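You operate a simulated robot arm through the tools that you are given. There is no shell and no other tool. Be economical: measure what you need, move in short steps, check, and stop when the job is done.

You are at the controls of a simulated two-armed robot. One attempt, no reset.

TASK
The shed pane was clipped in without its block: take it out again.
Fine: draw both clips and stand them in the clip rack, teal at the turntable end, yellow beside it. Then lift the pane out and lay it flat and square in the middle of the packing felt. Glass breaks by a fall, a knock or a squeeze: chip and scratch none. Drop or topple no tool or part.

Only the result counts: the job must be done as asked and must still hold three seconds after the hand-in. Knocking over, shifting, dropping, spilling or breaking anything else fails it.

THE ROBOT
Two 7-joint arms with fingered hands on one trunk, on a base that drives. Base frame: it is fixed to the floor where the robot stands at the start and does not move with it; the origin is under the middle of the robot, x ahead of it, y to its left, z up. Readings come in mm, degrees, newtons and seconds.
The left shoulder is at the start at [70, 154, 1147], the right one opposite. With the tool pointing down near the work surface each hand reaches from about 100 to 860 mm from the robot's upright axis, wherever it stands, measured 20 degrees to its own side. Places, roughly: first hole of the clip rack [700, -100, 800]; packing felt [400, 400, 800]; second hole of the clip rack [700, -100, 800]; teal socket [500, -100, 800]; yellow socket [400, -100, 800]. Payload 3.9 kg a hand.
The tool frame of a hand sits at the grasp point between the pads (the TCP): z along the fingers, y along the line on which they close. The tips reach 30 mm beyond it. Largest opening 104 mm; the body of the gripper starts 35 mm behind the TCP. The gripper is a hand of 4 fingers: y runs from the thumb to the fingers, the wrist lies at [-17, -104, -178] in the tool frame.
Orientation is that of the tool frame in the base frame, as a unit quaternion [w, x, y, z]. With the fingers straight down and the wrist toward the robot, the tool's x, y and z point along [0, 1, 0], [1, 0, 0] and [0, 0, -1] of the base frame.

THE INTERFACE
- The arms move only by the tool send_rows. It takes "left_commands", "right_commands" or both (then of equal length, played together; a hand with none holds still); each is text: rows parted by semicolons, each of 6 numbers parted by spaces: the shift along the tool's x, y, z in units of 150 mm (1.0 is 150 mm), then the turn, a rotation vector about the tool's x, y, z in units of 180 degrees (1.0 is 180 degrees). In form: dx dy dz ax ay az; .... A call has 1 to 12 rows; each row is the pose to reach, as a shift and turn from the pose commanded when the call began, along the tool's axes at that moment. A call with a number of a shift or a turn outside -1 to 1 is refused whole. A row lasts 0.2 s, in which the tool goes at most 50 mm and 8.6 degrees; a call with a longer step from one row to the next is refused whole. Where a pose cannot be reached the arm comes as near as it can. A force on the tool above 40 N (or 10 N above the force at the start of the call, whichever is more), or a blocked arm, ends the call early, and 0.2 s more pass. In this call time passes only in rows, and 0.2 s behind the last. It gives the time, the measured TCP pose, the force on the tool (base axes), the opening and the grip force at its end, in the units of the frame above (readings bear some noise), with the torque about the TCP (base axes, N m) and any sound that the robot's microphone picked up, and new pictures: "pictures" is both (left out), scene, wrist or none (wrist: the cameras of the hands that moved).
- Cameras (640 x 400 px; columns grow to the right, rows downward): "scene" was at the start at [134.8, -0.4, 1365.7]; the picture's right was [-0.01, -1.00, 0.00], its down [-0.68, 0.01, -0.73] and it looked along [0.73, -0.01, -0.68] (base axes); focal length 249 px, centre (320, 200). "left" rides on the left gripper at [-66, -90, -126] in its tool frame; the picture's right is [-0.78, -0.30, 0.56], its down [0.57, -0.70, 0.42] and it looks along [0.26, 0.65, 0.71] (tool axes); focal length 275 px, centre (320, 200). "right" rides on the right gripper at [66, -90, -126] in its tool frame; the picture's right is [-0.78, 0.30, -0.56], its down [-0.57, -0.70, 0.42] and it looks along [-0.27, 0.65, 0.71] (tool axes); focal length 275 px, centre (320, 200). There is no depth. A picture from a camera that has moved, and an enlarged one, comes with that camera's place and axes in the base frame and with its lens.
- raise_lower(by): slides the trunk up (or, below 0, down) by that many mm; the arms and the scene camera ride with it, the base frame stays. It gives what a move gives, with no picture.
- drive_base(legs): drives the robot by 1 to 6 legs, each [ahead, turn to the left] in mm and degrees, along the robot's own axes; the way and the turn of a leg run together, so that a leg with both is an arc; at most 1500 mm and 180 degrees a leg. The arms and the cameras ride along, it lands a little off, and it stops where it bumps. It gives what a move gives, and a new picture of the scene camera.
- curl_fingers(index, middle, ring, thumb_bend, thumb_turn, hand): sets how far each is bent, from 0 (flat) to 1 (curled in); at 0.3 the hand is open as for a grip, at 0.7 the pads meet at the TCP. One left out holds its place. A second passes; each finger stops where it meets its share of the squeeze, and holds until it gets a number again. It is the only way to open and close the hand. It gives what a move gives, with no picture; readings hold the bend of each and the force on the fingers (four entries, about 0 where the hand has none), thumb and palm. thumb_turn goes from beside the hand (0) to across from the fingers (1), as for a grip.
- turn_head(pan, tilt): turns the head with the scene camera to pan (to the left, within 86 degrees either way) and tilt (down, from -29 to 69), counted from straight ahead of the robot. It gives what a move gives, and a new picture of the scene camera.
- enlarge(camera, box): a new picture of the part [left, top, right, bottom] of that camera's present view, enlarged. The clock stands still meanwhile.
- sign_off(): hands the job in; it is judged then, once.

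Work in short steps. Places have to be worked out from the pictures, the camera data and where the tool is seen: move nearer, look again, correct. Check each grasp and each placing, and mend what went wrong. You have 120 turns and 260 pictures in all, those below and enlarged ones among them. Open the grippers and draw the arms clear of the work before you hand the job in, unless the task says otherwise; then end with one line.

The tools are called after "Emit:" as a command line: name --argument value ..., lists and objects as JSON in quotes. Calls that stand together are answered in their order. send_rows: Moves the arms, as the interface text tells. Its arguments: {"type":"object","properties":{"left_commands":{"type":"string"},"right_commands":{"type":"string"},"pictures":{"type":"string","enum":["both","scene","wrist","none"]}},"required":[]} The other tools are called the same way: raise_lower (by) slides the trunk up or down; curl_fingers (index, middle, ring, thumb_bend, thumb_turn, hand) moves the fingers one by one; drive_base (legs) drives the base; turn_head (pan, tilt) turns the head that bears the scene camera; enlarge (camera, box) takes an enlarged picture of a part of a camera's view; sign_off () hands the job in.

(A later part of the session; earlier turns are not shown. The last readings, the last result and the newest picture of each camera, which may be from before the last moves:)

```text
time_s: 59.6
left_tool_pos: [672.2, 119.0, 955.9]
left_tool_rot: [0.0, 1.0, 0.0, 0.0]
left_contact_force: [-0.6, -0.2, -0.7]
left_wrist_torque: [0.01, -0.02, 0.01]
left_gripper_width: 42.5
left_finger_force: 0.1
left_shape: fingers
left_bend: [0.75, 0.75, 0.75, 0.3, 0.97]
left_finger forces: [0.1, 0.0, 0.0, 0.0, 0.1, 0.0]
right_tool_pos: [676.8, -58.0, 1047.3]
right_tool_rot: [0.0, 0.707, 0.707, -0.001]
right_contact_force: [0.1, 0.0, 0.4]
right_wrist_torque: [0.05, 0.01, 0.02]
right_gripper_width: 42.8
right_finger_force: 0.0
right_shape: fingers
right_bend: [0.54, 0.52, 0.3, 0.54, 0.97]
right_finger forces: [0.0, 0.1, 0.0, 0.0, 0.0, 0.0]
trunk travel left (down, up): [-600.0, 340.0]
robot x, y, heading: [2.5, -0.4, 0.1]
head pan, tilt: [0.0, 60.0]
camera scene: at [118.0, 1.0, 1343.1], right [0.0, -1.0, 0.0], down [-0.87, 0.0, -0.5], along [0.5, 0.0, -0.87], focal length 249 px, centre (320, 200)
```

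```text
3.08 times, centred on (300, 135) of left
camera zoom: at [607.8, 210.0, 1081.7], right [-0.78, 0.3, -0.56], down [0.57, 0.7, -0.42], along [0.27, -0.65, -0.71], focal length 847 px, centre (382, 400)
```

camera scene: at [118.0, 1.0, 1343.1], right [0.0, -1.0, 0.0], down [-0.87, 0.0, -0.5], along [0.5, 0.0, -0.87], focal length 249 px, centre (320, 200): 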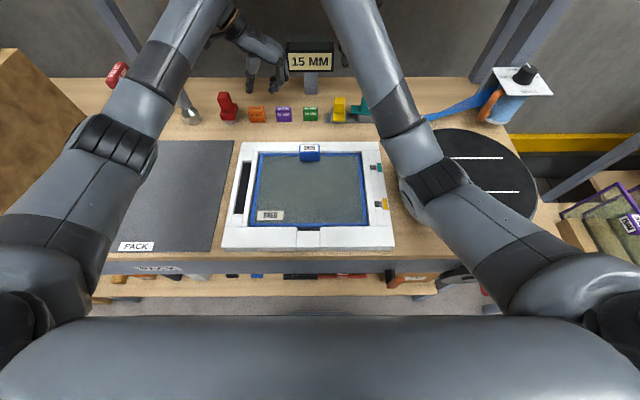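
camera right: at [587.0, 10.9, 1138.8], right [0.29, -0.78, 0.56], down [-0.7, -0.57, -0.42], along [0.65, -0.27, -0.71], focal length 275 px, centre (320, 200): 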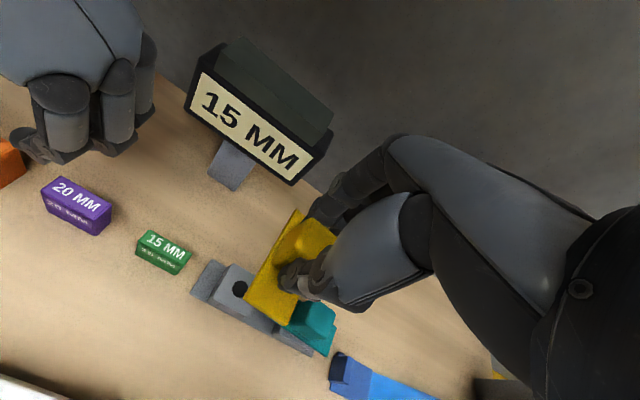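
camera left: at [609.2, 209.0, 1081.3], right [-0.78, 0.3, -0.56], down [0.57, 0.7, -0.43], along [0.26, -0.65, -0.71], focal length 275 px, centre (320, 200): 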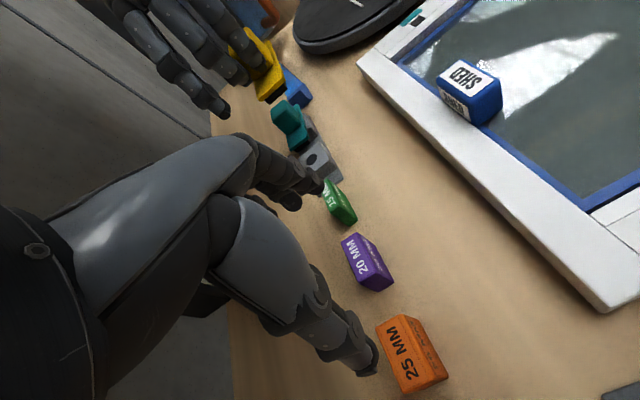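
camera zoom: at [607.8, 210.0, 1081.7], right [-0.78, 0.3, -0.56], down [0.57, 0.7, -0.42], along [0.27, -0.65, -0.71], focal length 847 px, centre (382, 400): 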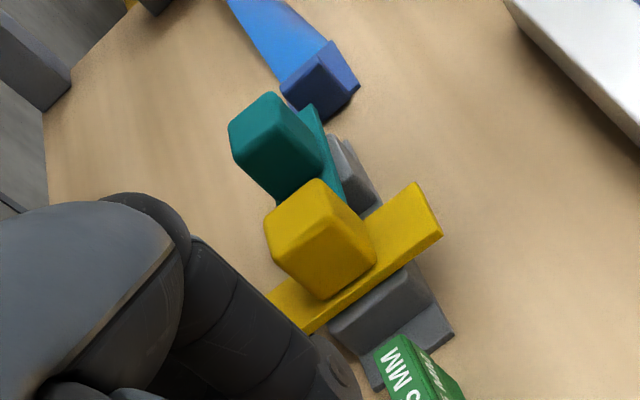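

Both clips stand in the rack. Now the right hand withdraws and the left hand turns back to go above the pane's SHED handle.

Emit:
send_rows --left_commands "0 0 -0.15 0 0 0;0 0 -0.35 0 0 -0.046;-0.1 0.05 -0.5 0 0 -0.092;-0.2 0.1 -0.6 0 0 -0.138;-0.3 0.15 -0.7 0 0 -0.184;-0.4 0.2 -0.7 0 0 -0.23;-0.5 0.28 -0.7 0 0 -0.276;-0.6 0.35 -0.7 0 0 -0.322;-0.7 0.42 -0.7 0 0 -0.368;-0.8 0.49 -0.7 0 0 -0.414;-0.9 0.54 -0.7 0 0 -0.46;-1.0 0.593 -0.7 0 0 -0.5" --right_commands "-0.1 0 -0.1 0 0 0;-0.2 -0.05 -0.2 0 0 0;-0.3 -0.1 -0.3 0 0 0;-0.4 -0.15 -0.4 0 0 0;-0.5 -0.2 -0.4 0 0 0;-0.6 -0.25 -0.4 0 0 0;-0.7 -0.3 -0.4 0 0 0;-0.8 -0.3 -0.4 0 0 0;-0.9 -0.3 -0.4 0 0 0;-1 -0.3 -0.4 0 0 0;-1 -0.3 -0.4 0 0 0;-1 -0.3 -0.4 0 0 0" --pictures "none"

Emit:
curl_fingers --hand "left" --index 0.4 --middle 0.4 --ring 0.4 --thumb_bend 0.4

Emit:
enlarge --camera "left" --box '[0, 0, 640, 400]'

Emit:
enlarge --camera "scene" --box '[200, 60, 420, 260]'

```text
time_s: 62.2
left_tool_pos: [524.0, 31.9, 1059.9]
left_tool_rot: [0.001, 0.706, 0.708, 0.0]
left_contact_force: [0.2, -0.3, 0.2]
left_wrist_torque: [0.0, 0.0, -0.01]
left_gripper_width: 42.4
left_finger_force: 0.1
left_shape: fingers
left_bend: [0.75, 0.75, 0.75, 0.3, 0.97]
left_finger forces: [0.1, 0.0, 0.0, 0.0, 0.1, 0.0]
right_tool_pos: [633.2, -209.4, 1106.7]
right_tool_rot: [-0.001, 0.707, 0.707, -0.001]
right_contact_force: [0.6, -0.2, 0.4]
right_wrist_torque: [0.0, -0.01, 0.0]
right_gripper_width: 42.7
right_finger_force: 0.2
right_shape: fingers
right_bend: [0.54, 0.52, 0.3, 0.54, 0.97]
right_finger forces: [0.1, 0.0, 0.0, 0.0, 0.0, 0.0]
trunk travel left (down, up): [-600.0, 340.0]
robot x, y, heading: [-4.7, 2.7, -0.2]
head pan, tilt: [0.0, 60.0]
```

```text
time_s: 63.2
left_tool_pos: [524.4, 31.0, 1058.9]
left_tool_rot: [0.0, 0.708, 0.706, 0.0]
left_contact_force: [0.4, 0.0, -0.8]
left_wrist_torque: [0.0, 0.02, -0.03]
left_gripper_width: 79.7
left_finger_force: 0.1
left_shape: fingers
left_bend: [0.4, 0.4, 0.4, 0.4, 0.97]
left_finger forces: [0.0, 0.0, 0.0, 0.0, 0.0, 0.0]
right_tool_pos: [632.0, -208.7, 1105.7]
right_tool_rot: [0.0, 0.707, 0.708, 0.001]
right_contact_force: [0.1, -0.8, -0.1]
right_wrist_torque: [0.02, -0.02, 0.02]
right_gripper_width: 42.8
right_finger_force: 0.0
right_shape: fingers
right_bend: [0.54, 0.52, 0.3, 0.54, 0.97]
right_finger forces: [0.0, 0.0, 0.0, 0.0, 0.0, 0.0]
trunk travel left (down, up): [-600.0, 340.0]
robot x, y, heading: [2.8, 1.4, 0.3]
head pan, tilt: [0.0, 60.0]
```

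```text
1.00 times, centred on (320, 200) of left
camera zoom: at [435.4, -33.7, 1185.3], right [-0.3, -0.78, -0.56], down [-0.7, 0.57, -0.42], along [0.65, 0.27, -0.71], focal length 275 px, centre (320, 200)
```

zoom: 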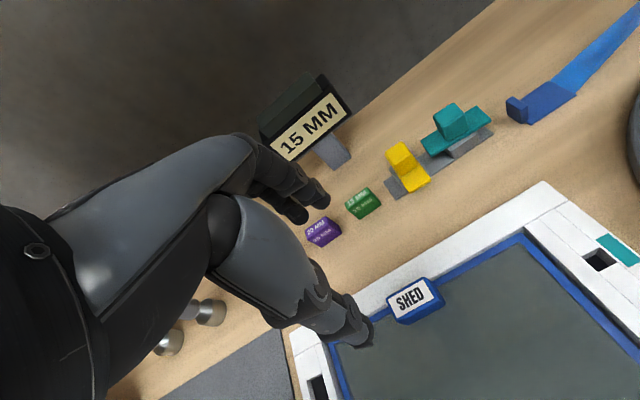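

```text
2.00 times, centred on (310, 160) of scene
camera zoom: at [118.5, 0.3, 1343.2], right [0.0, -1.0, 0.0], down [-0.87, 0.0, -0.5], along [0.5, 0.0, -0.87], focal length 497 px, centre (340, 280)
```

zoom: 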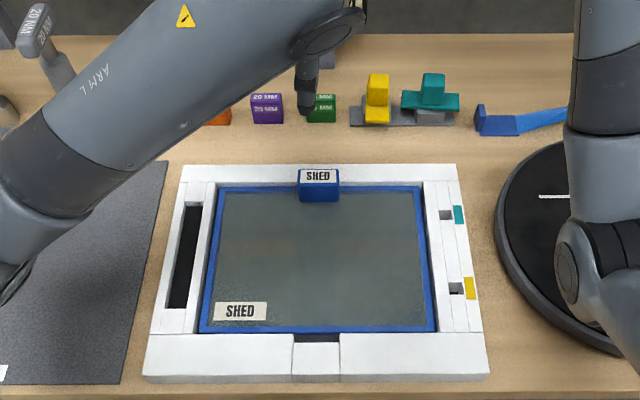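

Emit:
enlarge --camera "left" --box '[360, 250, 480, 350]'

Emit:
enlarge --camera "scene" --box '[280, 130, 340, 180]'

Emit:
enlarge --camera "scene" --box '[270, 210, 350, 260]'

```text
4.00 times, centred on (420, 300) of left
camera zoom: at [435.4, -33.7, 1185.3], right [-0.3, -0.78, -0.56], down [-0.7, 0.57, -0.42], along [0.65, 0.27, -0.71], focal length 1101 px, centre (-80, -200)
```

zoom: 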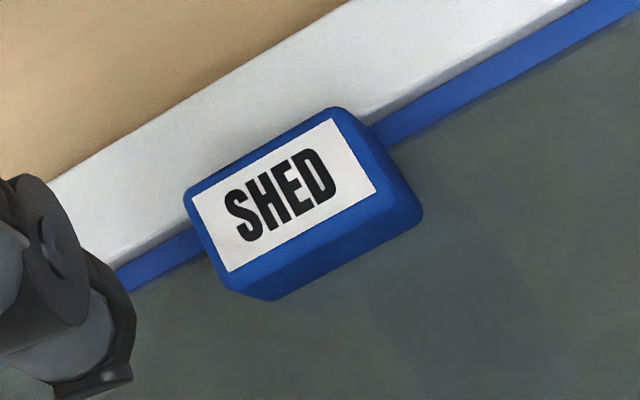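

```text
8.00 times, centred on (310, 155) of scene
camera zoom: at [118.5, 0.3, 1343.2], right [0.0, -1.0, 0.0], down [-0.87, 0.0, -0.5], along [0.5, 0.0, -0.87], focal length 1988 px, centre (400, 560)
```

zoom: 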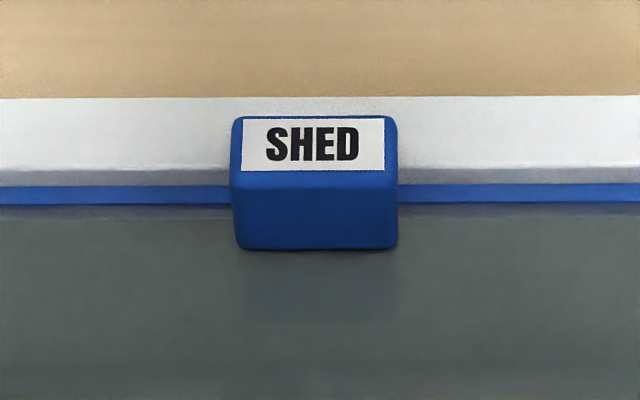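

```text
8.00 times, centred on (310, 235) of scene
camera zoom: at [118.5, 0.3, 1343.2], right [0.0, -1.0, 0.0], down [-0.87, 0.0, -0.5], along [0.5, 0.0, -0.87], focal length 1988 px, centre (400, -80)
```

zoom: 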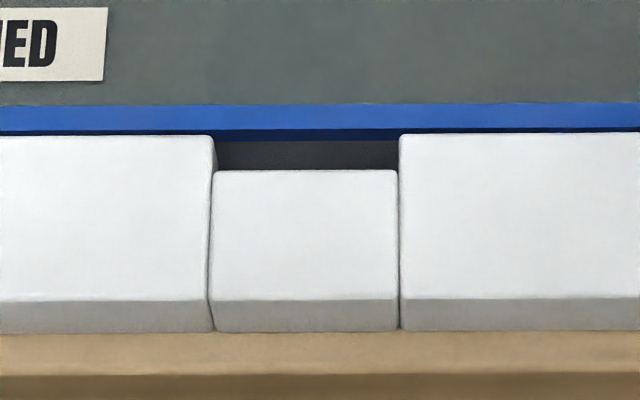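

The handle is 27×48×28 mm: centre (515,25), top z≈895, glass ≈867, rail just behind it. I descend the left hand to z≈940 over it.

Emit:
send_rows --left_commands "-0.02 -0.02 0.25 0 0 0;-0.04 -0.04 0.5 0 0 0;-0.06 -0.06 0.7 0 0 0;-0.06 -0.06 0.793 0 0 0" --pictures "none"

Emit:
enlarge --camera "left" --box '[240, 160, 480, 360]'

Emit:
enlarge --camera "scene" --box '[270, 110, 350, 180]'

Emit:
enlarge --camera "right" --box '[0, 100, 320, 400]'

```text
time_s: 64.2
left_tool_pos: [515.2, 22.5, 939.0]
left_tool_rot: [0.0, 0.707, 0.708, 0.0]
left_contact_force: [-0.4, 0.1, 0.4]
left_wrist_torque: [0.0, 0.03, -0.04]
left_gripper_width: 79.6
left_finger_force: 0.1
left_shape: fingers
left_bend: [0.4, 0.4, 0.4, 0.4, 0.97]
left_finger forces: [0.0, 0.0, 0.0, 0.0, 0.0, 0.0]
right_tool_pos: [632.6, -208.4, 1107.8]
right_tool_rot: [0.0, 0.707, 0.707, 0.001]
right_contact_force: [0.0, -0.2, 0.2]
right_wrist_torque: [-0.01, 0.02, -0.01]
right_gripper_width: 43.0
right_finger_force: 0.1
right_shape: fingers
right_bend: [0.54, 0.52, 0.3, 0.54, 0.97]
right_finger forces: [0.1, 0.0, 0.0, 0.0, 0.1, 0.1]
trunk travel left (down, up): [-600.0, 340.0]
robot x, y, heading: [2.6, 0.2, -0.2]
head pan, tilt: [0.0, 60.0]
```

```text
2.00 times, centred on (360, 260) of left
camera zoom: at [425.3, -42.2, 1066.1], right [-0.3, -0.78, -0.56], down [-0.7, 0.57, -0.42], along [0.65, 0.27, -0.71], focal length 551 px, centre (240, 80)
```

zoom: 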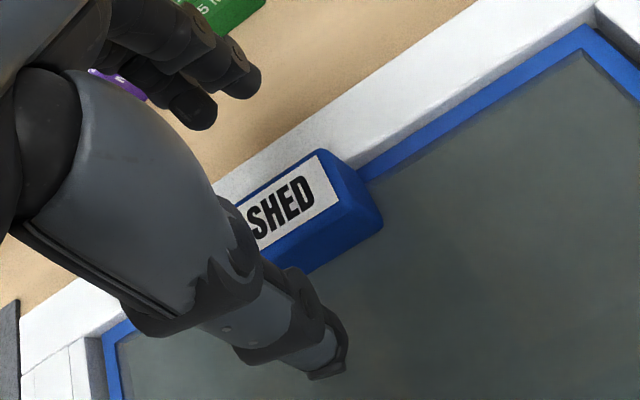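

```text
5.71 times, centred on (310, 145) of scene
camera zoom: at [118.5, 0.4, 1343.2], right [0.0, -1.0, 0.0], down [-0.87, 0.0, -0.5], along [0.5, 0.0, -0.87], focal length 1420 px, centre (377, 514)
```

zoom: 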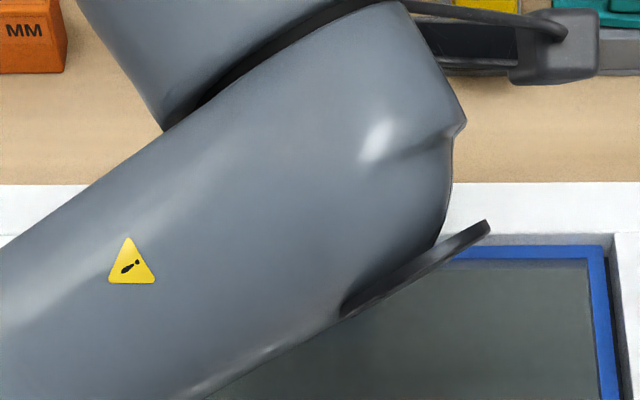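

```text
1.33 times, centred on (160, 250) of right
camera zoom: at [543.1, -142.6, 1231.7], right [0.3, -0.78, 0.56], down [-0.7, -0.57, -0.42], along [0.65, -0.27, -0.71], focal length 367 px, centre (533, 133)
```

zoom: 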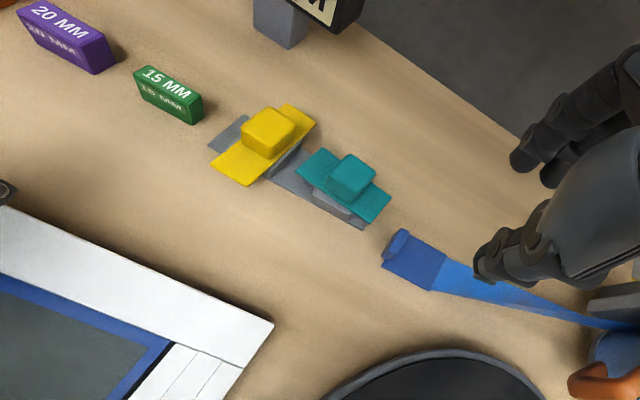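

I bring the right hand round as an observer with a low side view of the handle.

Emit:
send_rows --right_commands "0.035 -0.06 0.05 0 0 -0.046;0.07 -0.12 0.1 0 0 -0.092;0.1 -0.18 0.15 0 0 -0.138;0.14 -0.24 0.25 0 0 -0.184;0.18 -0.3 0.35 0 0 -0.23;0.21 -0.36 0.45 0 0 -0.276;0.25 -0.42 0.55 0 0 -0.322;0.28 -0.48 0.65 0 0 -0.368;0.32 -0.55 0.75 0 0 -0.414;0.36 -0.62 0.86 0 0 -0.46;0.39 -0.68 0.98 0 0 -0.5" --pictures "none"

Emit:
curl_fingers --hand "right" --index 0.75 --middle 0.75 --ring 0.75

Emit:
enlarge --camera "right" --box '[0, 0, 640, 400]'

```text
time_s: 66.6
left_tool_pos: [515.6, 22.4, 940.7]
left_tool_rot: [0.0, 0.708, 0.707, 0.0]
left_contact_force: [-0.3, -0.3, 0.5]
left_wrist_torque: [0.01, -0.02, 0.02]
left_gripper_width: 79.6
left_finger_force: 0.0
left_shape: fingers
left_bend: [0.4, 0.4, 0.4, 0.4, 0.97]
left_finger forces: [0.0, 0.1, 0.1, 0.0, 0.1, 0.0]
right_tool_pos: [529.1, -150.2, 958.5]
right_tool_rot: [0.0, -0.001, 1.0, 0.001]
right_contact_force: [0.8, 1.1, 0.5]
right_wrist_torque: [0.0, 0.02, 0.01]
right_gripper_width: 43.0
right_finger_force: 0.1
right_shape: fingers
right_bend: [0.54, 0.52, 0.3, 0.54, 0.97]
right_finger forces: [0.0, 0.1, 0.1, 0.1, 0.1, 0.0]
trunk travel left (down, up): [-600.0, 340.0]
robot x, y, heading: [-1.0, -1.8, -0.4]
head pan, tilt: [0.0, 60.0]
```

```text
time_s: 67.6
left_tool_pos: [515.0, 23.7, 940.3]
left_tool_rot: [0.0, 0.707, 0.708, 0.0]
left_contact_force: [0.0, 0.3, 0.6]
left_wrist_torque: [-0.02, 0.02, 0.03]
left_gripper_width: 79.7
left_finger_force: 0.0
left_shape: fingers
left_bend: [0.4, 0.4, 0.4, 0.4, 0.97]
left_finger forces: [0.0, 0.0, 0.0, 0.0, 0.0, 0.1]
right_tool_pos: [529.9, -150.5, 958.7]
right_tool_rot: [0.0, 0.0, 1.0, 0.0]
right_contact_force: [0.1, 0.0, -0.6]
right_wrist_torque: [0.01, 0.0, -0.02]
right_gripper_width: 13.7
right_finger_force: 0.0
right_shape: fingers
right_bend: [0.75, 0.75, 0.75, 0.54, 0.97]
right_finger forces: [0.0, 0.0, 0.0, 0.0, 0.0, 0.0]
trunk travel left (down, up): [-600.0, 340.0]
robot x, y, heading: [-1.6, 0.3, 0.0]
head pan, tilt: [0.0, 60.0]
```

```text
1.00 times, centred on (320, 200) of right
camera zoom: at [464.4, -239.6, 1084.0], right [0.78, 0.3, 0.56], down [0.57, -0.7, -0.42], along [0.26, 0.65, -0.71], focal length 275 px, centre (320, 200)
```

zoom: 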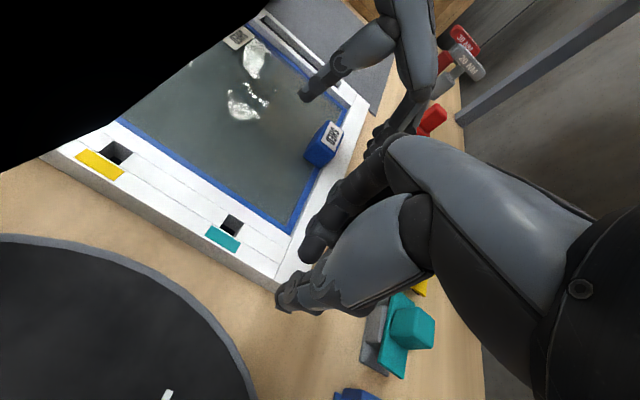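

Good side view. I pre-close the left fingers to 0.5 and lower to z≈917.

Emit:
curl_fingers --hand "left" --index 0.5 --middle 0.5 --ring 0.5 --thumb_bend 0.5

Emit:
send_rows --left_commands "-0.027 0 0.08 0 0 0;-0.027 0 0.153 0 0 0" --pictures "none"

Emit:
enlarge --camera "right" --box '[260, 50, 440, 220]'

Emit:
enlarge --camera "left" --box '[260, 160, 460, 360]'

```text
time_s: 68.6
left_tool_pos: [514.7, 24.0, 939.9]
left_tool_rot: [0.0, 0.707, 0.707, 0.0]
left_contact_force: [-1.0, 0.3, -0.2]
left_wrist_torque: [0.01, 0.0, 0.0]
left_gripper_width: 54.6
left_finger_force: 0.2
left_shape: fingers
left_bend: [0.5, 0.5, 0.5, 0.5, 0.97]
left_finger forces: [0.0, 0.0, 0.0, 0.0, 0.0, 0.0]
right_tool_pos: [530.6, -150.4, 957.0]
right_tool_rot: [0.0, 0.0, 1.0, 0.0]
right_contact_force: [-0.3, 0.2, 0.2]
right_wrist_torque: [0.01, -0.03, -0.01]
right_gripper_width: 13.7
right_finger_force: 0.1
right_shape: fingers
right_bend: [0.75, 0.75, 0.75, 0.54, 0.97]
right_finger forces: [0.0, 0.1, 0.0, 0.1, 0.1, 0.0]
trunk travel left (down, up): [-600.0, 340.0]
robot x, y, heading: [1.0, -0.0, 0.1]
head pan, tilt: [0.0, 60.0]
```

```text
time_s: 69.2
left_tool_pos: [514.1, 20.8, 917.3]
left_tool_rot: [0.001, 0.707, 0.707, 0.0]
left_contact_force: [-0.2, 0.6, -0.4]
left_wrist_torque: [0.01, -0.01, -0.02]
left_gripper_width: 54.5
left_finger_force: 0.0
left_shape: fingers
left_bend: [0.5, 0.5, 0.5, 0.5, 0.97]
left_finger forces: [0.1, 0.0, 0.0, 0.0, 0.0, 0.1]
right_tool_pos: [530.5, -149.1, 957.2]
right_tool_rot: [0.0, 0.0, 1.0, 0.0]
right_contact_force: [-0.2, 0.0, 0.4]
right_wrist_torque: [-0.01, 0.03, 0.0]
right_gripper_width: 13.6
right_finger_force: 0.0
right_shape: fingers
right_bend: [0.75, 0.75, 0.75, 0.54, 0.97]
right_finger forces: [0.1, 0.0, 0.1, 0.1, 0.1, 0.0]
trunk travel left (down, up): [-600.0, 340.0]
robot x, y, heading: [-1.0, 0.1, -0.1]
head pan, tilt: [0.0, 60.0]
```

```text
2.35 times, centred on (350, 135) of right
camera zoom: at [464.3, -239.4, 1084.1], right [0.78, 0.3, 0.56], down [0.57, -0.7, -0.42], along [0.26, 0.65, -0.71], focal length 648 px, centre (249, 353)
```

zoom: 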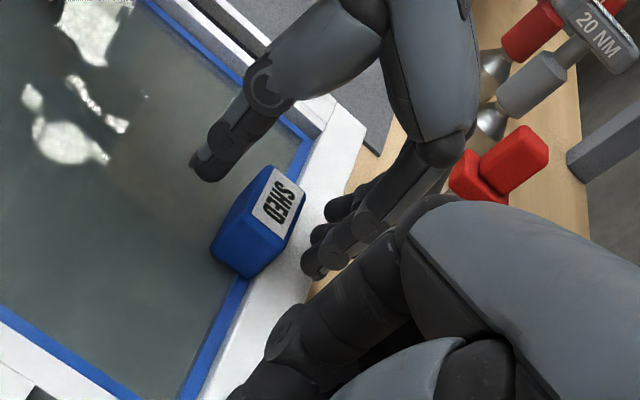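

```text
2.00 times, centred on (360, 260) of left
camera zoom: at [425.9, -45.6, 1044.0], right [-0.3, -0.78, -0.56], down [-0.7, 0.57, -0.43], along [0.65, 0.26, -0.71], focal length 551 px, centre (240, 80)
```

zoom: 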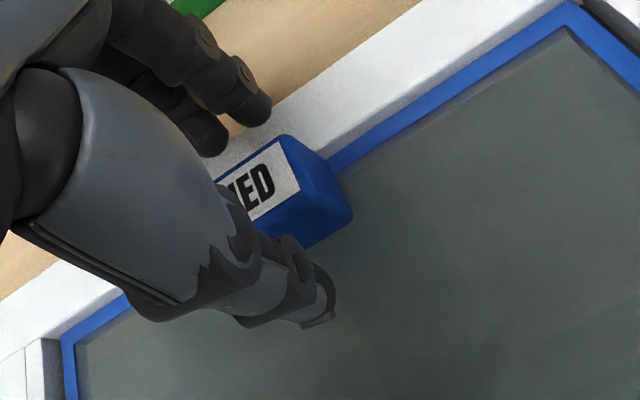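

Thumb and index straddle the handle. Shift −3 mm in y, 3 mm down, then close gently.

Emit:
send_rows --left_commands "-0.02 0.005 0.02 0 0 0" --pictures "none"

Emit:
curl_fingers --hand "left" --index 0.63 --middle 0.63 --ring 0.55 --thumb_bend 0.63

Emit:
enlarge --camera "right" --box '[280, 90, 400, 190]'

Emit:
enlarge --camera "left" --box '[260, 160, 460, 360]'

```text
time_s: 69.6
left_tool_pos: [516.1, 16.1, 913.8]
left_tool_rot: [0.0, 0.707, 0.707, 0.0]
left_contact_force: [-0.6, -0.3, -0.1]
left_wrist_torque: [0.01, -0.01, 0.0]
left_gripper_width: 54.3
left_finger_force: 0.0
left_shape: fingers
left_bend: [0.5, 0.5, 0.5, 0.5, 0.97]
left_finger forces: [0.0, 0.0, 0.0, 0.0, 0.0, 0.0]
right_tool_pos: [531.0, -149.2, 957.9]
right_tool_rot: [-0.001, -0.001, 1.0, 0.0]
right_contact_force: [-0.2, 0.4, -0.5]
right_wrist_torque: [-0.02, -0.01, -0.01]
right_gripper_width: 13.7
right_finger_force: 0.0
right_shape: fingers
right_bend: [0.75, 0.75, 0.75, 0.54, 0.97]
right_finger forces: [0.0, 0.0, 0.0, 0.0, 0.1, 0.0]
trunk travel left (down, up): [-600.0, 340.0]
robot x, y, heading: [-0.1, -0.6, 0.2]
head pan, tilt: [0.0, 60.0]
```

```text
time_s: 70.6
left_tool_pos: [517.3, 15.8, 913.8]
left_tool_rot: [0.001, 0.707, 0.707, 0.0]
left_contact_force: [0.4, 0.5, -0.4]
left_wrist_torque: [0.04, -0.01, -0.05]
left_gripper_width: 26.7
left_finger_force: 3.1
left_shape: fingers
left_bend: [0.61, 0.61, 0.55, 0.61, 0.97]
left_finger forces: [1.7, 1.8, 0.0, 0.0, 2.4, 0.0]
right_tool_pos: [529.7, -149.3, 956.9]
right_tool_rot: [0.0, 0.001, 1.0, 0.0]
right_contact_force: [-0.2, -0.7, 0.7]
right_wrist_torque: [0.01, 0.02, -0.01]
right_gripper_width: 13.4
right_finger_force: 0.0
right_shape: fingers
right_bend: [0.75, 0.75, 0.75, 0.54, 0.97]
right_finger forces: [0.0, 0.0, 0.0, 0.0, 0.0, 0.0]
trunk travel left (down, up): [-600.0, 340.0]
robot x, y, heading: [3.1, -1.8, -0.1]
head pan, tilt: [0.0, 60.0]
```

```text
4.00 times, centred on (340, 140) of right
camera zoom: at [464.6, -239.5, 1083.9], right [0.78, 0.3, 0.56], down [0.57, -0.7, -0.42], along [0.26, 0.65, -0.71], focal length 1101 px, centre (240, 440)
```

zoom: 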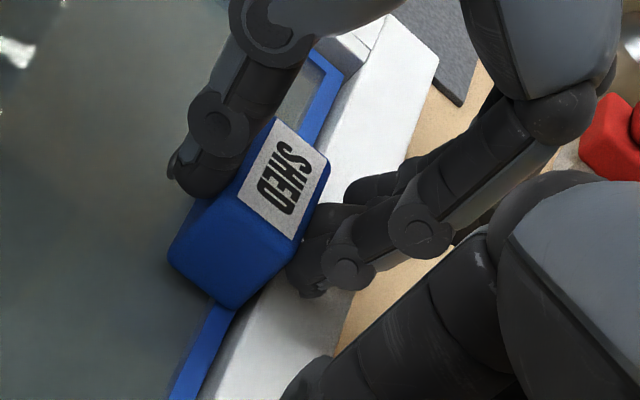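

```text
2.00 times, centred on (360, 260) of left
camera zoom: at [426.9, -49.2, 1040.7], right [-0.3, -0.78, -0.56], down [-0.7, 0.57, -0.42], along [0.65, 0.27, -0.71], focal length 551 px, centre (240, 80)
```

zoom: 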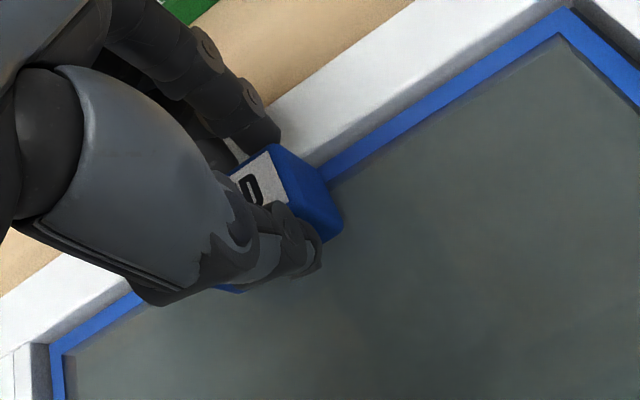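

The grip is ~8 mm off toward −y. I reopen, shift +8 mm, and re-close.

Emit:
curl_fingers --hand "left" --index 0.53 --middle 0.53 --ring 0.5 --thumb_bend 0.53

Emit:
send_rows --left_commands "0.055 0 0 0 0 0" --pictures "none"

Emit:
curl_fingers --hand "left" --index 0.63 --middle 0.63 --ring 0.55 --thumb_bend 0.63

Emit:
enlarge --camera "right" --box '[280, 90, 400, 190]'

```text
time_s: 71.6
left_tool_pos: [516.9, 15.8, 913.2]
left_tool_rot: [0.0, 0.707, 0.707, 0.0]
left_contact_force: [0.0, -0.6, -0.1]
left_wrist_torque: [0.02, 0.02, -0.02]
left_gripper_width: 45.6
left_finger_force: 0.1
left_shape: fingers
left_bend: [0.53, 0.53, 0.5, 0.53, 0.97]
left_finger forces: [0.0, 0.0, 0.0, 0.1, 0.1, 0.0]
right_tool_pos: [530.0, -150.0, 958.0]
right_tool_rot: [0.001, 0.0, 1.0, 0.0]
right_contact_force: [0.5, 0.4, -0.1]
right_wrist_torque: [-0.02, 0.0, 0.03]
right_gripper_width: 13.8
right_finger_force: 0.0
right_shape: fingers
right_bend: [0.75, 0.75, 0.75, 0.54, 0.97]
right_finger forces: [0.0, 0.0, 0.0, 0.1, 0.0, 0.0]
trunk travel left (down, up): [-600.0, 340.0]
robot x, y, heading: [-0.4, -0.5, 0.0]
head pan, tilt: [0.0, 60.0]
```

```text
time_s: 72.0
left_tool_pos: [515.9, 23.7, 912.8]
left_tool_rot: [0.0, 0.707, 0.707, 0.0]
left_contact_force: [0.5, -0.9, -0.5]
left_wrist_torque: [-0.01, 0.01, 0.01]
left_gripper_width: 45.4
left_finger_force: 0.0
left_shape: fingers
left_bend: [0.53, 0.53, 0.5, 0.53, 0.97]
left_finger forces: [0.1, 0.1, 0.1, 0.0, 0.1, 0.1]
right_tool_pos: [530.5, -150.2, 958.5]
right_tool_rot: [-0.001, -0.001, 1.0, 0.0]
right_contact_force: [-0.1, -0.1, -0.5]
right_wrist_torque: [0.01, 0.0, 0.01]
right_gripper_width: 13.7
right_finger_force: 0.1
right_shape: fingers
right_bend: [0.75, 0.75, 0.75, 0.54, 0.97]
right_finger forces: [0.0, 0.0, 0.0, 0.0, 0.1, 0.0]
trunk travel left (down, up): [-600.0, 340.0]
robot x, y, heading: [2.4, 2.5, -0.1]
head pan, tilt: [0.0, 60.0]
```

```text
time_s: 73.0
left_tool_pos: [516.5, 24.2, 915.1]
left_tool_rot: [0.0, 0.707, 0.707, 0.0]
left_contact_force: [1.6, -0.2, 0.6]
left_wrist_torque: [0.02, -0.07, -0.03]
left_gripper_width: 26.6
left_finger_force: 3.3
left_shape: fingers
left_bend: [0.61, 0.61, 0.55, 0.61, 0.97]
left_finger forces: [2.0, 2.1, 0.1, 0.1, 2.1, 0.0]
right_tool_pos: [530.4, -151.0, 957.2]
right_tool_rot: [0.0, 0.0, 1.0, -0.001]
right_contact_force: [1.0, 0.4, 0.0]
right_wrist_torque: [-0.02, -0.01, 0.0]
right_gripper_width: 13.8
right_finger_force: 0.1
right_shape: fingers
right_bend: [0.75, 0.75, 0.75, 0.54, 0.97]
right_finger forces: [0.0, 0.0, 0.1, 0.0, 0.0, 0.1]
trunk travel left (down, up): [-600.0, 340.0]
robot x, y, heading: [-3.2, -0.4, 0.1]
head pan, tilt: [0.0, 60.0]
```

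```text
4.00 times, centred on (340, 140) of right
camera zoom: at [464.7, -239.5, 1083.9], right [0.78, 0.3, 0.56], down [0.57, -0.7, -0.42], along [0.26, 0.65, -0.71], focal length 1101 px, centre (240, 440)
```

zoom: 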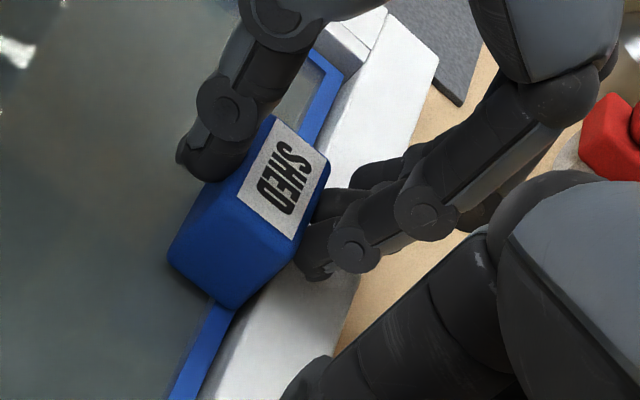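

Centred. Tighten the grip, then a 4 mm test lift.

Emit:
curl_fingers --hand "left" --index 0.82 --middle 0.78 --thumb_bend 0.85

Emit:
send_rows --left_commands "0 0 -0.013 0 0 0;0 0 -0.027 0 0 0" --pictures "none"

Emit:
enlarge --camera "right" --box '[80, 0, 400, 260]'

```text
time_s: 74.0
left_tool_pos: [516.9, 24.0, 914.0]
left_tool_rot: [-0.001, 0.707, 0.707, 0.0]
left_contact_force: [-0.3, 0.6, 0.4]
left_wrist_torque: [0.05, -0.17, -0.15]
left_gripper_width: 23.7
left_finger_force: 19.0
left_shape: fingers
left_bend: [0.61, 0.62, 0.55, 0.62, 0.97]
left_finger forces: [9.7, 9.4, 0.1, 0.1, 19.1, 0.0]
right_tool_pos: [530.6, -149.4, 959.4]
right_tool_rot: [0.0, -0.001, 1.0, -0.001]
right_contact_force: [0.1, 0.4, -0.4]
right_wrist_torque: [-0.01, 0.0, 0.0]
right_gripper_width: 13.5
right_finger_force: 0.1
right_shape: fingers
right_bend: [0.75, 0.75, 0.75, 0.54, 0.97]
right_finger forces: [0.0, 0.1, 0.0, 0.0, 0.0, 0.1]
trunk travel left (down, up): [-600.0, 340.0]
robot x, y, heading: [2.7, -1.7, -0.2]
head pan, tilt: [0.0, 60.0]
```

```text
time_s: 74.6
left_tool_pos: [516.2, 23.1, 917.4]
left_tool_rot: [0.0, 0.707, 0.707, -0.001]
left_contact_force: [-1.2, -0.7, -6.6]
left_wrist_torque: [0.04, -0.19, -0.2]
left_gripper_width: 23.7
left_finger_force: 19.1
left_shape: fingers
left_bend: [0.61, 0.62, 0.55, 0.62, 0.97]
left_finger forces: [9.0, 9.0, 0.1, 0.0, 19.7, 0.1]
right_tool_pos: [530.4, -149.7, 958.2]
right_tool_rot: [-0.001, 0.0, 1.0, 0.0]
right_contact_force: [-0.6, -0.2, 0.2]
right_wrist_torque: [0.01, 0.01, 0.01]
right_gripper_width: 13.6
right_finger_force: 0.0
right_shape: fingers
right_bend: [0.75, 0.75, 0.75, 0.54, 0.97]
right_finger forces: [0.0, 0.0, 0.0, 0.0, 0.1, 0.0]
trunk travel left (down, up): [-600.0, 340.0]
robot x, y, heading: [1.8, 4.0, 0.1]
head pan, tilt: [0.0, 60.0]
```

```text
1.54 times, centred on (240, 130) of right
camera zoom: at [464.6, -239.6, 1083.8], right [0.78, 0.3, 0.56], down [0.57, -0.7, -0.42], along [0.26, 0.65, -0.71], focal length 424 px, centre (443, 308)
```

zoom: 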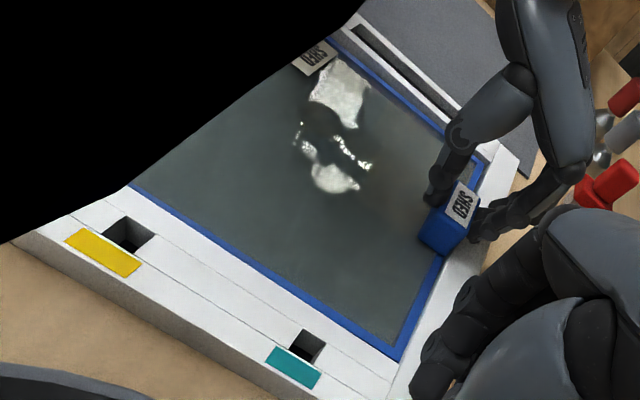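

The lift shows 6.6 N load. I lift another 5 mm slowly and check how the pane follows.

Emit:
send_rows --left_commands "0 0 -0.013 0 0 0;0 0 -0.027 0 0 0;0 0 -0.033 0 0 0" --pictures "none"

Emit:
enlarge --camera "right" --box '[80, 0, 400, 260]'

Emit:
enlarge --camera "scene" --box '[230, 140, 400, 260]'

```text
time_s: 75.4
left_tool_pos: [515.5, 22.5, 922.4]
left_tool_rot: [0.0, 0.707, 0.707, -0.001]
left_contact_force: [-2.7, 0.3, -6.2]
left_wrist_torque: [0.04, -0.25, -0.18]
left_gripper_width: 24.0
left_finger_force: 19.3
left_shape: fingers
left_bend: [0.61, 0.62, 0.55, 0.62, 0.97]
left_finger forces: [9.0, 9.2, 0.0, 0.0, 20.3, 0.0]
right_tool_pos: [530.2, -150.9, 958.0]
right_tool_rot: [0.0, 0.0, 1.0, 0.0]
right_contact_force: [0.2, -0.4, 0.7]
right_wrist_torque: [-0.02, 0.01, 0.0]
right_gripper_width: 13.6
right_finger_force: 0.1
right_shape: fingers
right_bend: [0.75, 0.75, 0.75, 0.54, 0.97]
right_finger forces: [0.0, 0.0, 0.1, 0.0, 0.1, 0.0]
trunk travel left (down, up): [-600.0, 340.0]
robot x, y, heading: [1.0, -1.3, 0.1]
head pan, tilt: [0.0, 60.0]
```

```text
1.54 times, centred on (240, 130) of right
camera zoom: at [464.6, -239.6, 1083.8], right [0.78, 0.3, 0.56], down [0.57, -0.7, -0.42], along [0.26, 0.65, -0.71], focal length 424 px, centre (443, 308)
```

zoom: 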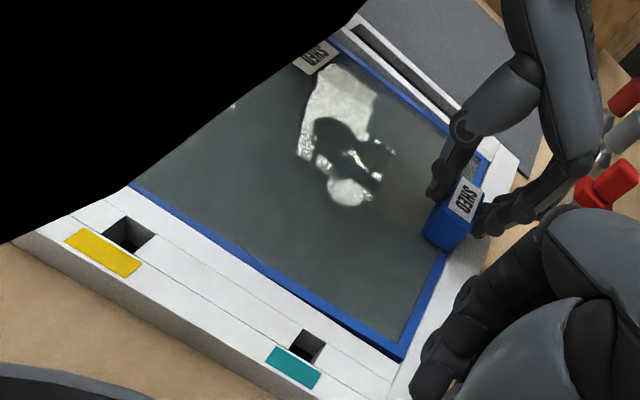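

```text
3.33 times, centred on (315, 200) of scene
camera zoom: at [118.8, 0.2, 1343.1], right [0.0, -1.0, 0.0], down [-0.87, 0.0, -0.5], along [0.5, 0.0, -0.87], focal length 829 px, centre (337, 200)
```

zoom: 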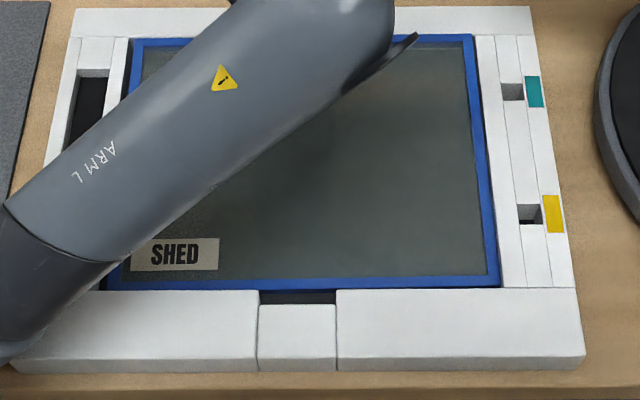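

The pane (~1.25 kg) pivots on its front edge, so a flat one-hand lift would overload the pinch. Better: tilt it up with the hand turning along (thumb under the handle), carry it near-vertical and lay it down. That needs more arm room, so I lower and release, then back the base off.

Emit:
send_rows --left_commands "0 0 0.02 0 0 0;0 0 0.04 0 0 0;0 0 0.058 0 0 0" --pictures "none"

Emit:
curl_fingers --hand "left" --index 0.58 --middle 0.58 --thumb_bend 0.58

Emit:
curl_fingers --hand "left" --index 0.5 --middle 0.5 --ring 0.5 --thumb_bend 0.5

Emit:
enlarge --camera "right" --box '[80, 0, 400, 260]'

```text
time_s: 76.2
left_tool_pos: [517.1, 24.0, 915.9]
left_tool_rot: [0.0, 0.707, 0.707, 0.0]
left_contact_force: [-1.7, -0.1, -3.5]
left_wrist_torque: [0.0, -0.02, -0.12]
left_gripper_width: 23.5
left_finger_force: 19.4
left_shape: fingers
left_bend: [0.61, 0.62, 0.55, 0.62, 0.97]
left_finger forces: [9.7, 9.1, 0.1, 0.0, 19.5, 0.1]
right_tool_pos: [530.5, -148.8, 958.2]
right_tool_rot: [0.0, 0.0, 1.0, 0.0]
right_contact_force: [-0.6, -0.1, 0.4]
right_wrist_torque: [0.02, 0.0, -0.01]
right_gripper_width: 13.7
right_finger_force: 0.0
right_shape: fingers
right_bend: [0.75, 0.75, 0.75, 0.54, 0.97]
right_finger forces: [0.0, 0.0, 0.1, 0.1, 0.1, 0.1]
trunk travel left (down, up): [-600.0, 340.0]
robot x, y, heading: [-2.3, -0.7, -0.1]
head pan, tilt: [0.0, 60.0]
```

```text
time_s: 77.2
left_tool_pos: [516.5, 24.3, 915.2]
left_tool_rot: [0.0, 0.707, 0.707, -0.001]
left_contact_force: [1.4, -0.5, -1.0]
left_wrist_torque: [-0.01, 0.01, 0.02]
left_gripper_width: 35.0
left_finger_force: 0.1
left_shape: fingers
left_bend: [0.57, 0.57, 0.55, 0.57, 0.97]
left_finger forces: [0.1, 0.0, 0.0, 0.0, 0.1, 0.1]
right_tool_pos: [529.8, -149.7, 958.2]
right_tool_rot: [0.0, 0.0, 1.0, 0.0]
right_contact_force: [0.3, 0.1, -0.3]
right_wrist_torque: [0.03, 0.02, 0.02]
right_gripper_width: 13.8
right_finger_force: 0.1
right_shape: fingers
right_bend: [0.75, 0.75, 0.75, 0.54, 0.97]
right_finger forces: [0.1, 0.0, 0.0, 0.0, 0.1, 0.0]
trunk travel left (down, up): [-600.0, 340.0]
robot x, y, heading: [-2.8, 1.3, -0.2]
head pan, tilt: [0.0, 60.0]
```

```text
time_s: 78.2
left_tool_pos: [515.2, 22.9, 914.3]
left_tool_rot: [0.0, 0.708, 0.707, 0.0]
left_contact_force: [-0.3, -0.1, 0.0]
left_wrist_torque: [0.01, 0.01, 0.0]
left_gripper_width: 53.4
left_finger_force: 0.0
left_shape: fingers
left_bend: [0.5, 0.5, 0.5, 0.5, 0.97]
left_finger forces: [0.1, 0.0, 0.0, 0.0, 0.1, 0.0]
right_tool_pos: [529.3, -150.8, 957.7]
right_tool_rot: [0.0, 0.0, 1.0, 0.0]
right_contact_force: [0.3, 0.9, -0.2]
right_wrist_torque: [0.02, -0.04, 0.0]
right_gripper_width: 13.3
right_finger_force: 0.0
right_shape: fingers
right_bend: [0.75, 0.75, 0.75, 0.54, 0.97]
right_finger forces: [0.1, 0.0, 0.0, 0.0, 0.1, 0.0]
trunk travel left (down, up): [-600.0, 340.0]
robot x, y, heading: [-0.9, -2.1, 0.2]
head pan, tilt: [0.0, 60.0]
```

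```text
1.54 times, centred on (240, 130) of right
camera zoom: at [464.4, -239.6, 1084.0], right [0.78, 0.3, 0.56], down [0.57, -0.7, -0.42], along [0.26, 0.65, -0.71], focal length 424 px, centre (443, 308)
```

zoom: 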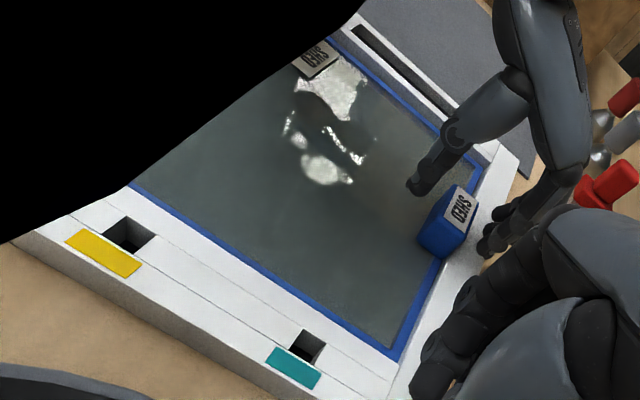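

Pane is back down and released. Raise the left hand and back the base 200 mm.

Emit:
send_rows --left_commands "0 0 -0.2 0 0 0;0 0 -0.5 0 0 0;0 0 -0.8 0 0 0" --right_commands "0 0 -0.2 0 0 0;0 0 -0.3 0 0 0;0 0 -0.3 0 0 0" --pictures "none"

Emit:
drive_base --legs '[[-200, 0]]'

```text
time_s: 79.2
left_tool_pos: [525.6, 52.7, 1026.8]
left_tool_rot: [-0.024, 0.691, 0.722, 0.03]
left_contact_force: [-0.3, 0.3, 0.3]
left_wrist_torque: [-0.05, 0.0, 0.03]
left_gripper_width: 53.6
left_finger_force: 0.1
left_shape: fingers
left_bend: [0.5, 0.5, 0.5, 0.5, 0.97]
left_finger forces: [0.0, 0.0, 0.0, 0.1, 0.1, 0.1]
right_tool_pos: [532.4, -147.3, 1001.7]
right_tool_rot: [-0.001, 0.001, 1.0, -0.001]
right_contact_force: [0.0, 1.1, 0.2]
right_wrist_torque: [-0.01, 0.02, -0.03]
right_gripper_width: 13.6
right_finger_force: 0.2
right_shape: fingers
right_bend: [0.75, 0.75, 0.75, 0.54, 0.97]
right_finger forces: [0.1, 0.0, 0.1, 0.0, 0.0, 0.0]
trunk travel left (down, up): [-600.0, 340.0]
robot x, y, heading: [1.5, 1.5, -0.1]
head pan, tilt: [0.0, 60.0]
stopped in row 3 (left hand): the arm was blocked; the commanded pose is now the measured one
```

```text
time_s: 80.8
left_tool_pos: [323.2, 51.2, 1025.3]
left_tool_rot: [-0.025, 0.691, 0.722, 0.03]
left_contact_force: [-0.9, -0.9, 0.2]
left_wrist_torque: [-0.03, 0.01, 0.0]
left_gripper_width: 53.5
left_finger_force: 0.1
left_shape: fingers
left_bend: [0.5, 0.5, 0.5, 0.5, 0.97]
left_finger forces: [0.0, 0.0, 0.0, 0.1, 0.0, 0.0]
right_tool_pos: [331.8, -149.1, 1003.5]
right_tool_rot: [0.0, 0.0, 1.0, 0.0]
right_contact_force: [0.1, -0.1, 0.4]
right_wrist_torque: [-0.01, -0.03, -0.04]
right_gripper_width: 13.5
right_finger_force: 0.1
right_shape: fingers
right_bend: [0.75, 0.75, 0.75, 0.54, 0.97]
right_finger forces: [0.0, 0.0, 0.1, 0.0, 0.0, 0.0]
trunk travel left (down, up): [-600.0, 340.0]
robot x, y, heading: [-197.5, -1.8, 0.2]
head pan, tilt: [0.0, 60.0]
camera scene: at [-81.8, 0.4, 1343.2], right [0.0, -1.0, 0.0], down [-0.87, 0.0, -0.5], along [0.5, 0.0, -0.87], focal length 249 px, centre (320, 200)
```

scene: 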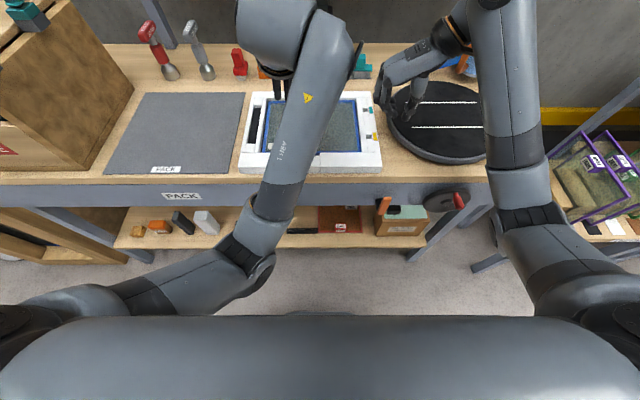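

Base is 200 mm back. I straighten the left hand and bring both hands back toward the handle and observing position.

Emit:
send_rows --left_commands "-0.05 0.19 0.04 0.0005 -0.005 0.003;-0.1 0.38 0.08 0.001 -0.01 0.006;-0.16 0.57 0.12 0.0016 -0.015 0.009;-0.22 0.76 0.16 0.002 -0.02 0.012;-0.268 0.95 0.2 0.0027 -0.0243 0.014" --right_commands "-0.19 0 0 0 0 0;-0.38 0 0 0 0 0;-0.57 0 0 0 0 0;-0.76 0 0 0 0 0;-0.95 0 0 0 0 0" --pictures "none"

```text
time_s: 82.0
left_tool_pos: [469.7, 23.3, 991.9]
left_tool_rot: [0.0, 0.708, 0.707, -0.001]
left_contact_force: [0.7, 0.3, 0.3]
left_wrist_torque: [-0.03, 0.03, 0.02]
left_gripper_width: 53.4
left_finger_force: 0.0
left_shape: fingers
left_bend: [0.5, 0.5, 0.5, 0.5, 0.97]
left_finger forces: [0.1, 0.1, 0.0, 0.0, 0.0, 0.1]
right_tool_pos: [474.9, -148.4, 1002.0]
right_tool_rot: [-0.001, 0.0, 1.0, -0.001]
right_contact_force: [-0.3, -0.2, 0.1]
right_wrist_torque: [0.0, 0.02, 0.01]
right_gripper_width: 13.5
right_finger_force: 0.0
right_shape: fingers
right_bend: [0.75, 0.75, 0.75, 0.54, 0.97]
right_finger forces: [0.0, 0.0, 0.1, 0.0, 0.0, 0.1]
trunk travel left (down, up): [-600.0, 340.0]
robot x, y, heading: [-197.1, -0.2, 0.2]
head pan, tilt: [0.0, 60.0]
```

Emit:
send_rows --left_commands "0.005 0.2 0 0 0 0;0.005 0.307 0.1 0 0 0;0.005 0.307 0.25 0 0 0;0.005 0.307 0.38 0 0 0" --right_commands "-0.15 0 0.05 0 0 0;-0.3 0 0.15 0 0 0;-0.37 0 0.25 0 0 0;-0.37 0 0.29 0 0 0" --pictures "none"

Emit:
enlarge --camera "right" --box '[280, 70, 400, 190]'

Emit:
enlarge --camera "left" --box '[260, 160, 460, 360]'

```text
time_s: 83.0
left_tool_pos: [515.2, 22.0, 936.0]
left_tool_rot: [-0.001, 0.707, 0.707, -0.001]
left_contact_force: [-0.7, -0.1, -0.4]
left_wrist_torque: [-0.01, 0.03, 0.02]
left_gripper_width: 53.6
left_finger_force: 0.0
left_shape: fingers
left_bend: [0.5, 0.5, 0.5, 0.5, 0.97]
left_finger forces: [0.1, 0.0, 0.1, 0.0, 0.0, 0.0]
right_tool_pos: [515.7, -152.4, 957.6]
right_tool_rot: [0.0, 0.0, 1.0, -0.001]
right_contact_force: [-0.7, 0.1, 0.0]
right_wrist_torque: [0.0, 0.0, -0.01]
right_gripper_width: 13.6
right_finger_force: 0.1
right_shape: fingers
right_bend: [0.75, 0.75, 0.75, 0.54, 0.97]
right_finger forces: [0.0, 0.0, 0.0, 0.0, 0.0, 0.1]
right hand out of reach, approached as far as the arm can: row 2, 3, 4
trunk travel left (down, up): [-600.0, 340.0]
robot x, y, heading: [-203.3, -0.1, 0.0]
head pan, tilt: [0.0, 60.0]
```

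```text
3.33 times, centred on (340, 130) of right
camera zoom: at [450.5, -240.9, 1083.3], right [0.78, 0.3, 0.56], down [0.57, -0.7, -0.42], along [0.26, 0.65, -0.71], focal length 918 px, centre (253, 433)
```

zoom: 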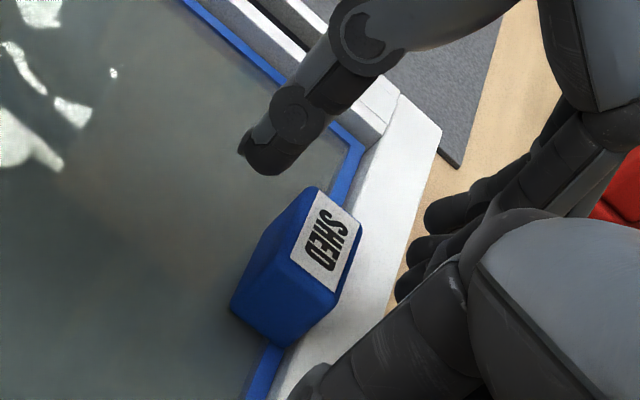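

```text
2.00 times, centred on (360, 260) of left
camera zoom: at [426.0, -43.7, 1063.3], right [-0.3, -0.78, -0.56], down [-0.7, 0.57, -0.42], along [0.65, 0.27, -0.71], focal length 551 px, centre (240, 80)
```

zoom: 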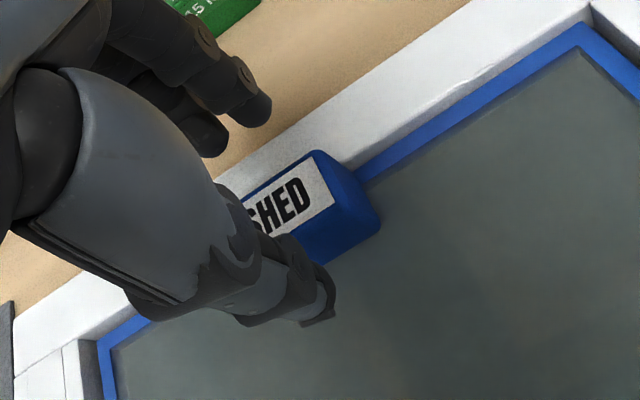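

Aligned as before; lower to z≈914 and close, now including a firm grip.

Emit:
send_rows --left_commands "0.007 0.005 0.07 0 0 0;0.007 0.005 0.143 0 0 0" --pictures "none"

Emit:
curl_fingers --hand "left" --index 0.63 --middle 0.63 --ring 0.55 --thumb_bend 0.63

Emit:
enlarge --camera "right" --box '[280, 90, 400, 190]'

```text
time_s: 83.6
left_tool_pos: [513.2, 22.8, 916.9]
left_tool_rot: [0.0, 0.707, 0.707, 0.001]
left_contact_force: [-1.0, -0.7, 0.2]
left_wrist_torque: [0.02, 0.03, -0.03]
left_gripper_width: 53.8
left_finger_force: 0.0
left_shape: fingers
left_bend: [0.5, 0.5, 0.5, 0.5, 0.97]
left_finger forces: [0.0, 0.0, 0.0, 0.0, 0.0, 0.0]
right_tool_pos: [515.8, -151.3, 958.4]
right_tool_rot: [-0.001, 0.0, 1.0, 0.0]
right_contact_force: [0.5, 0.5, -0.8]
right_wrist_torque: [-0.05, 0.04, 0.0]
right_gripper_width: 14.0
right_finger_force: 0.1
right_shape: fingers
right_bend: [0.75, 0.75, 0.75, 0.54, 0.97]
right_finger forces: [0.1, 0.0, 0.0, 0.0, 0.0, 0.0]
trunk travel left (down, up): [-600.0, 340.0]
robot x, y, heading: [-198.7, -4.0, 0.5]
head pan, tilt: [0.0, 60.0]
```

```text
time_s: 84.6
left_tool_pos: [514.5, 22.2, 916.6]
left_tool_rot: [-0.001, 0.707, 0.707, 0.0]
left_contact_force: [2.7, -1.1, -0.2]
left_wrist_torque: [-0.01, -0.02, 0.01]
left_gripper_width: 26.8
left_finger_force: 3.2
left_shape: fingers
left_bend: [0.6, 0.61, 0.55, 0.61, 0.97]
left_finger forces: [2.2, 2.2, 0.1, 0.1, 2.2, 0.1]
right_tool_pos: [515.8, -151.8, 958.6]
right_tool_rot: [-0.001, 0.0, 1.0, 0.0]
right_contact_force: [0.5, 0.2, -0.1]
right_wrist_torque: [-0.01, -0.01, -0.03]
right_gripper_width: 13.7
right_finger_force: 0.1
right_shape: fingers
right_bend: [0.75, 0.75, 0.75, 0.54, 0.97]
right_finger forces: [0.0, 0.1, 0.0, 0.1, 0.0, 0.0]
trunk travel left (down, up): [-600.0, 340.0]
robot x, y, heading: [-201.0, 0.1, -0.2]
head pan, tilt: [0.0, 60.0]
```

```text
4.00 times, centred on (340, 140) of right
camera zoom: at [449.9, -241.5, 1083.7], right [0.78, 0.3, 0.56], down [0.57, -0.7, -0.43], along [0.26, 0.65, -0.71], focal length 1101 px, centre (240, 440)
```

zoom: 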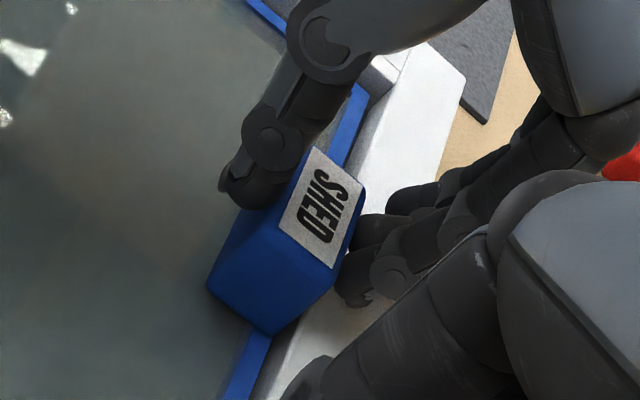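

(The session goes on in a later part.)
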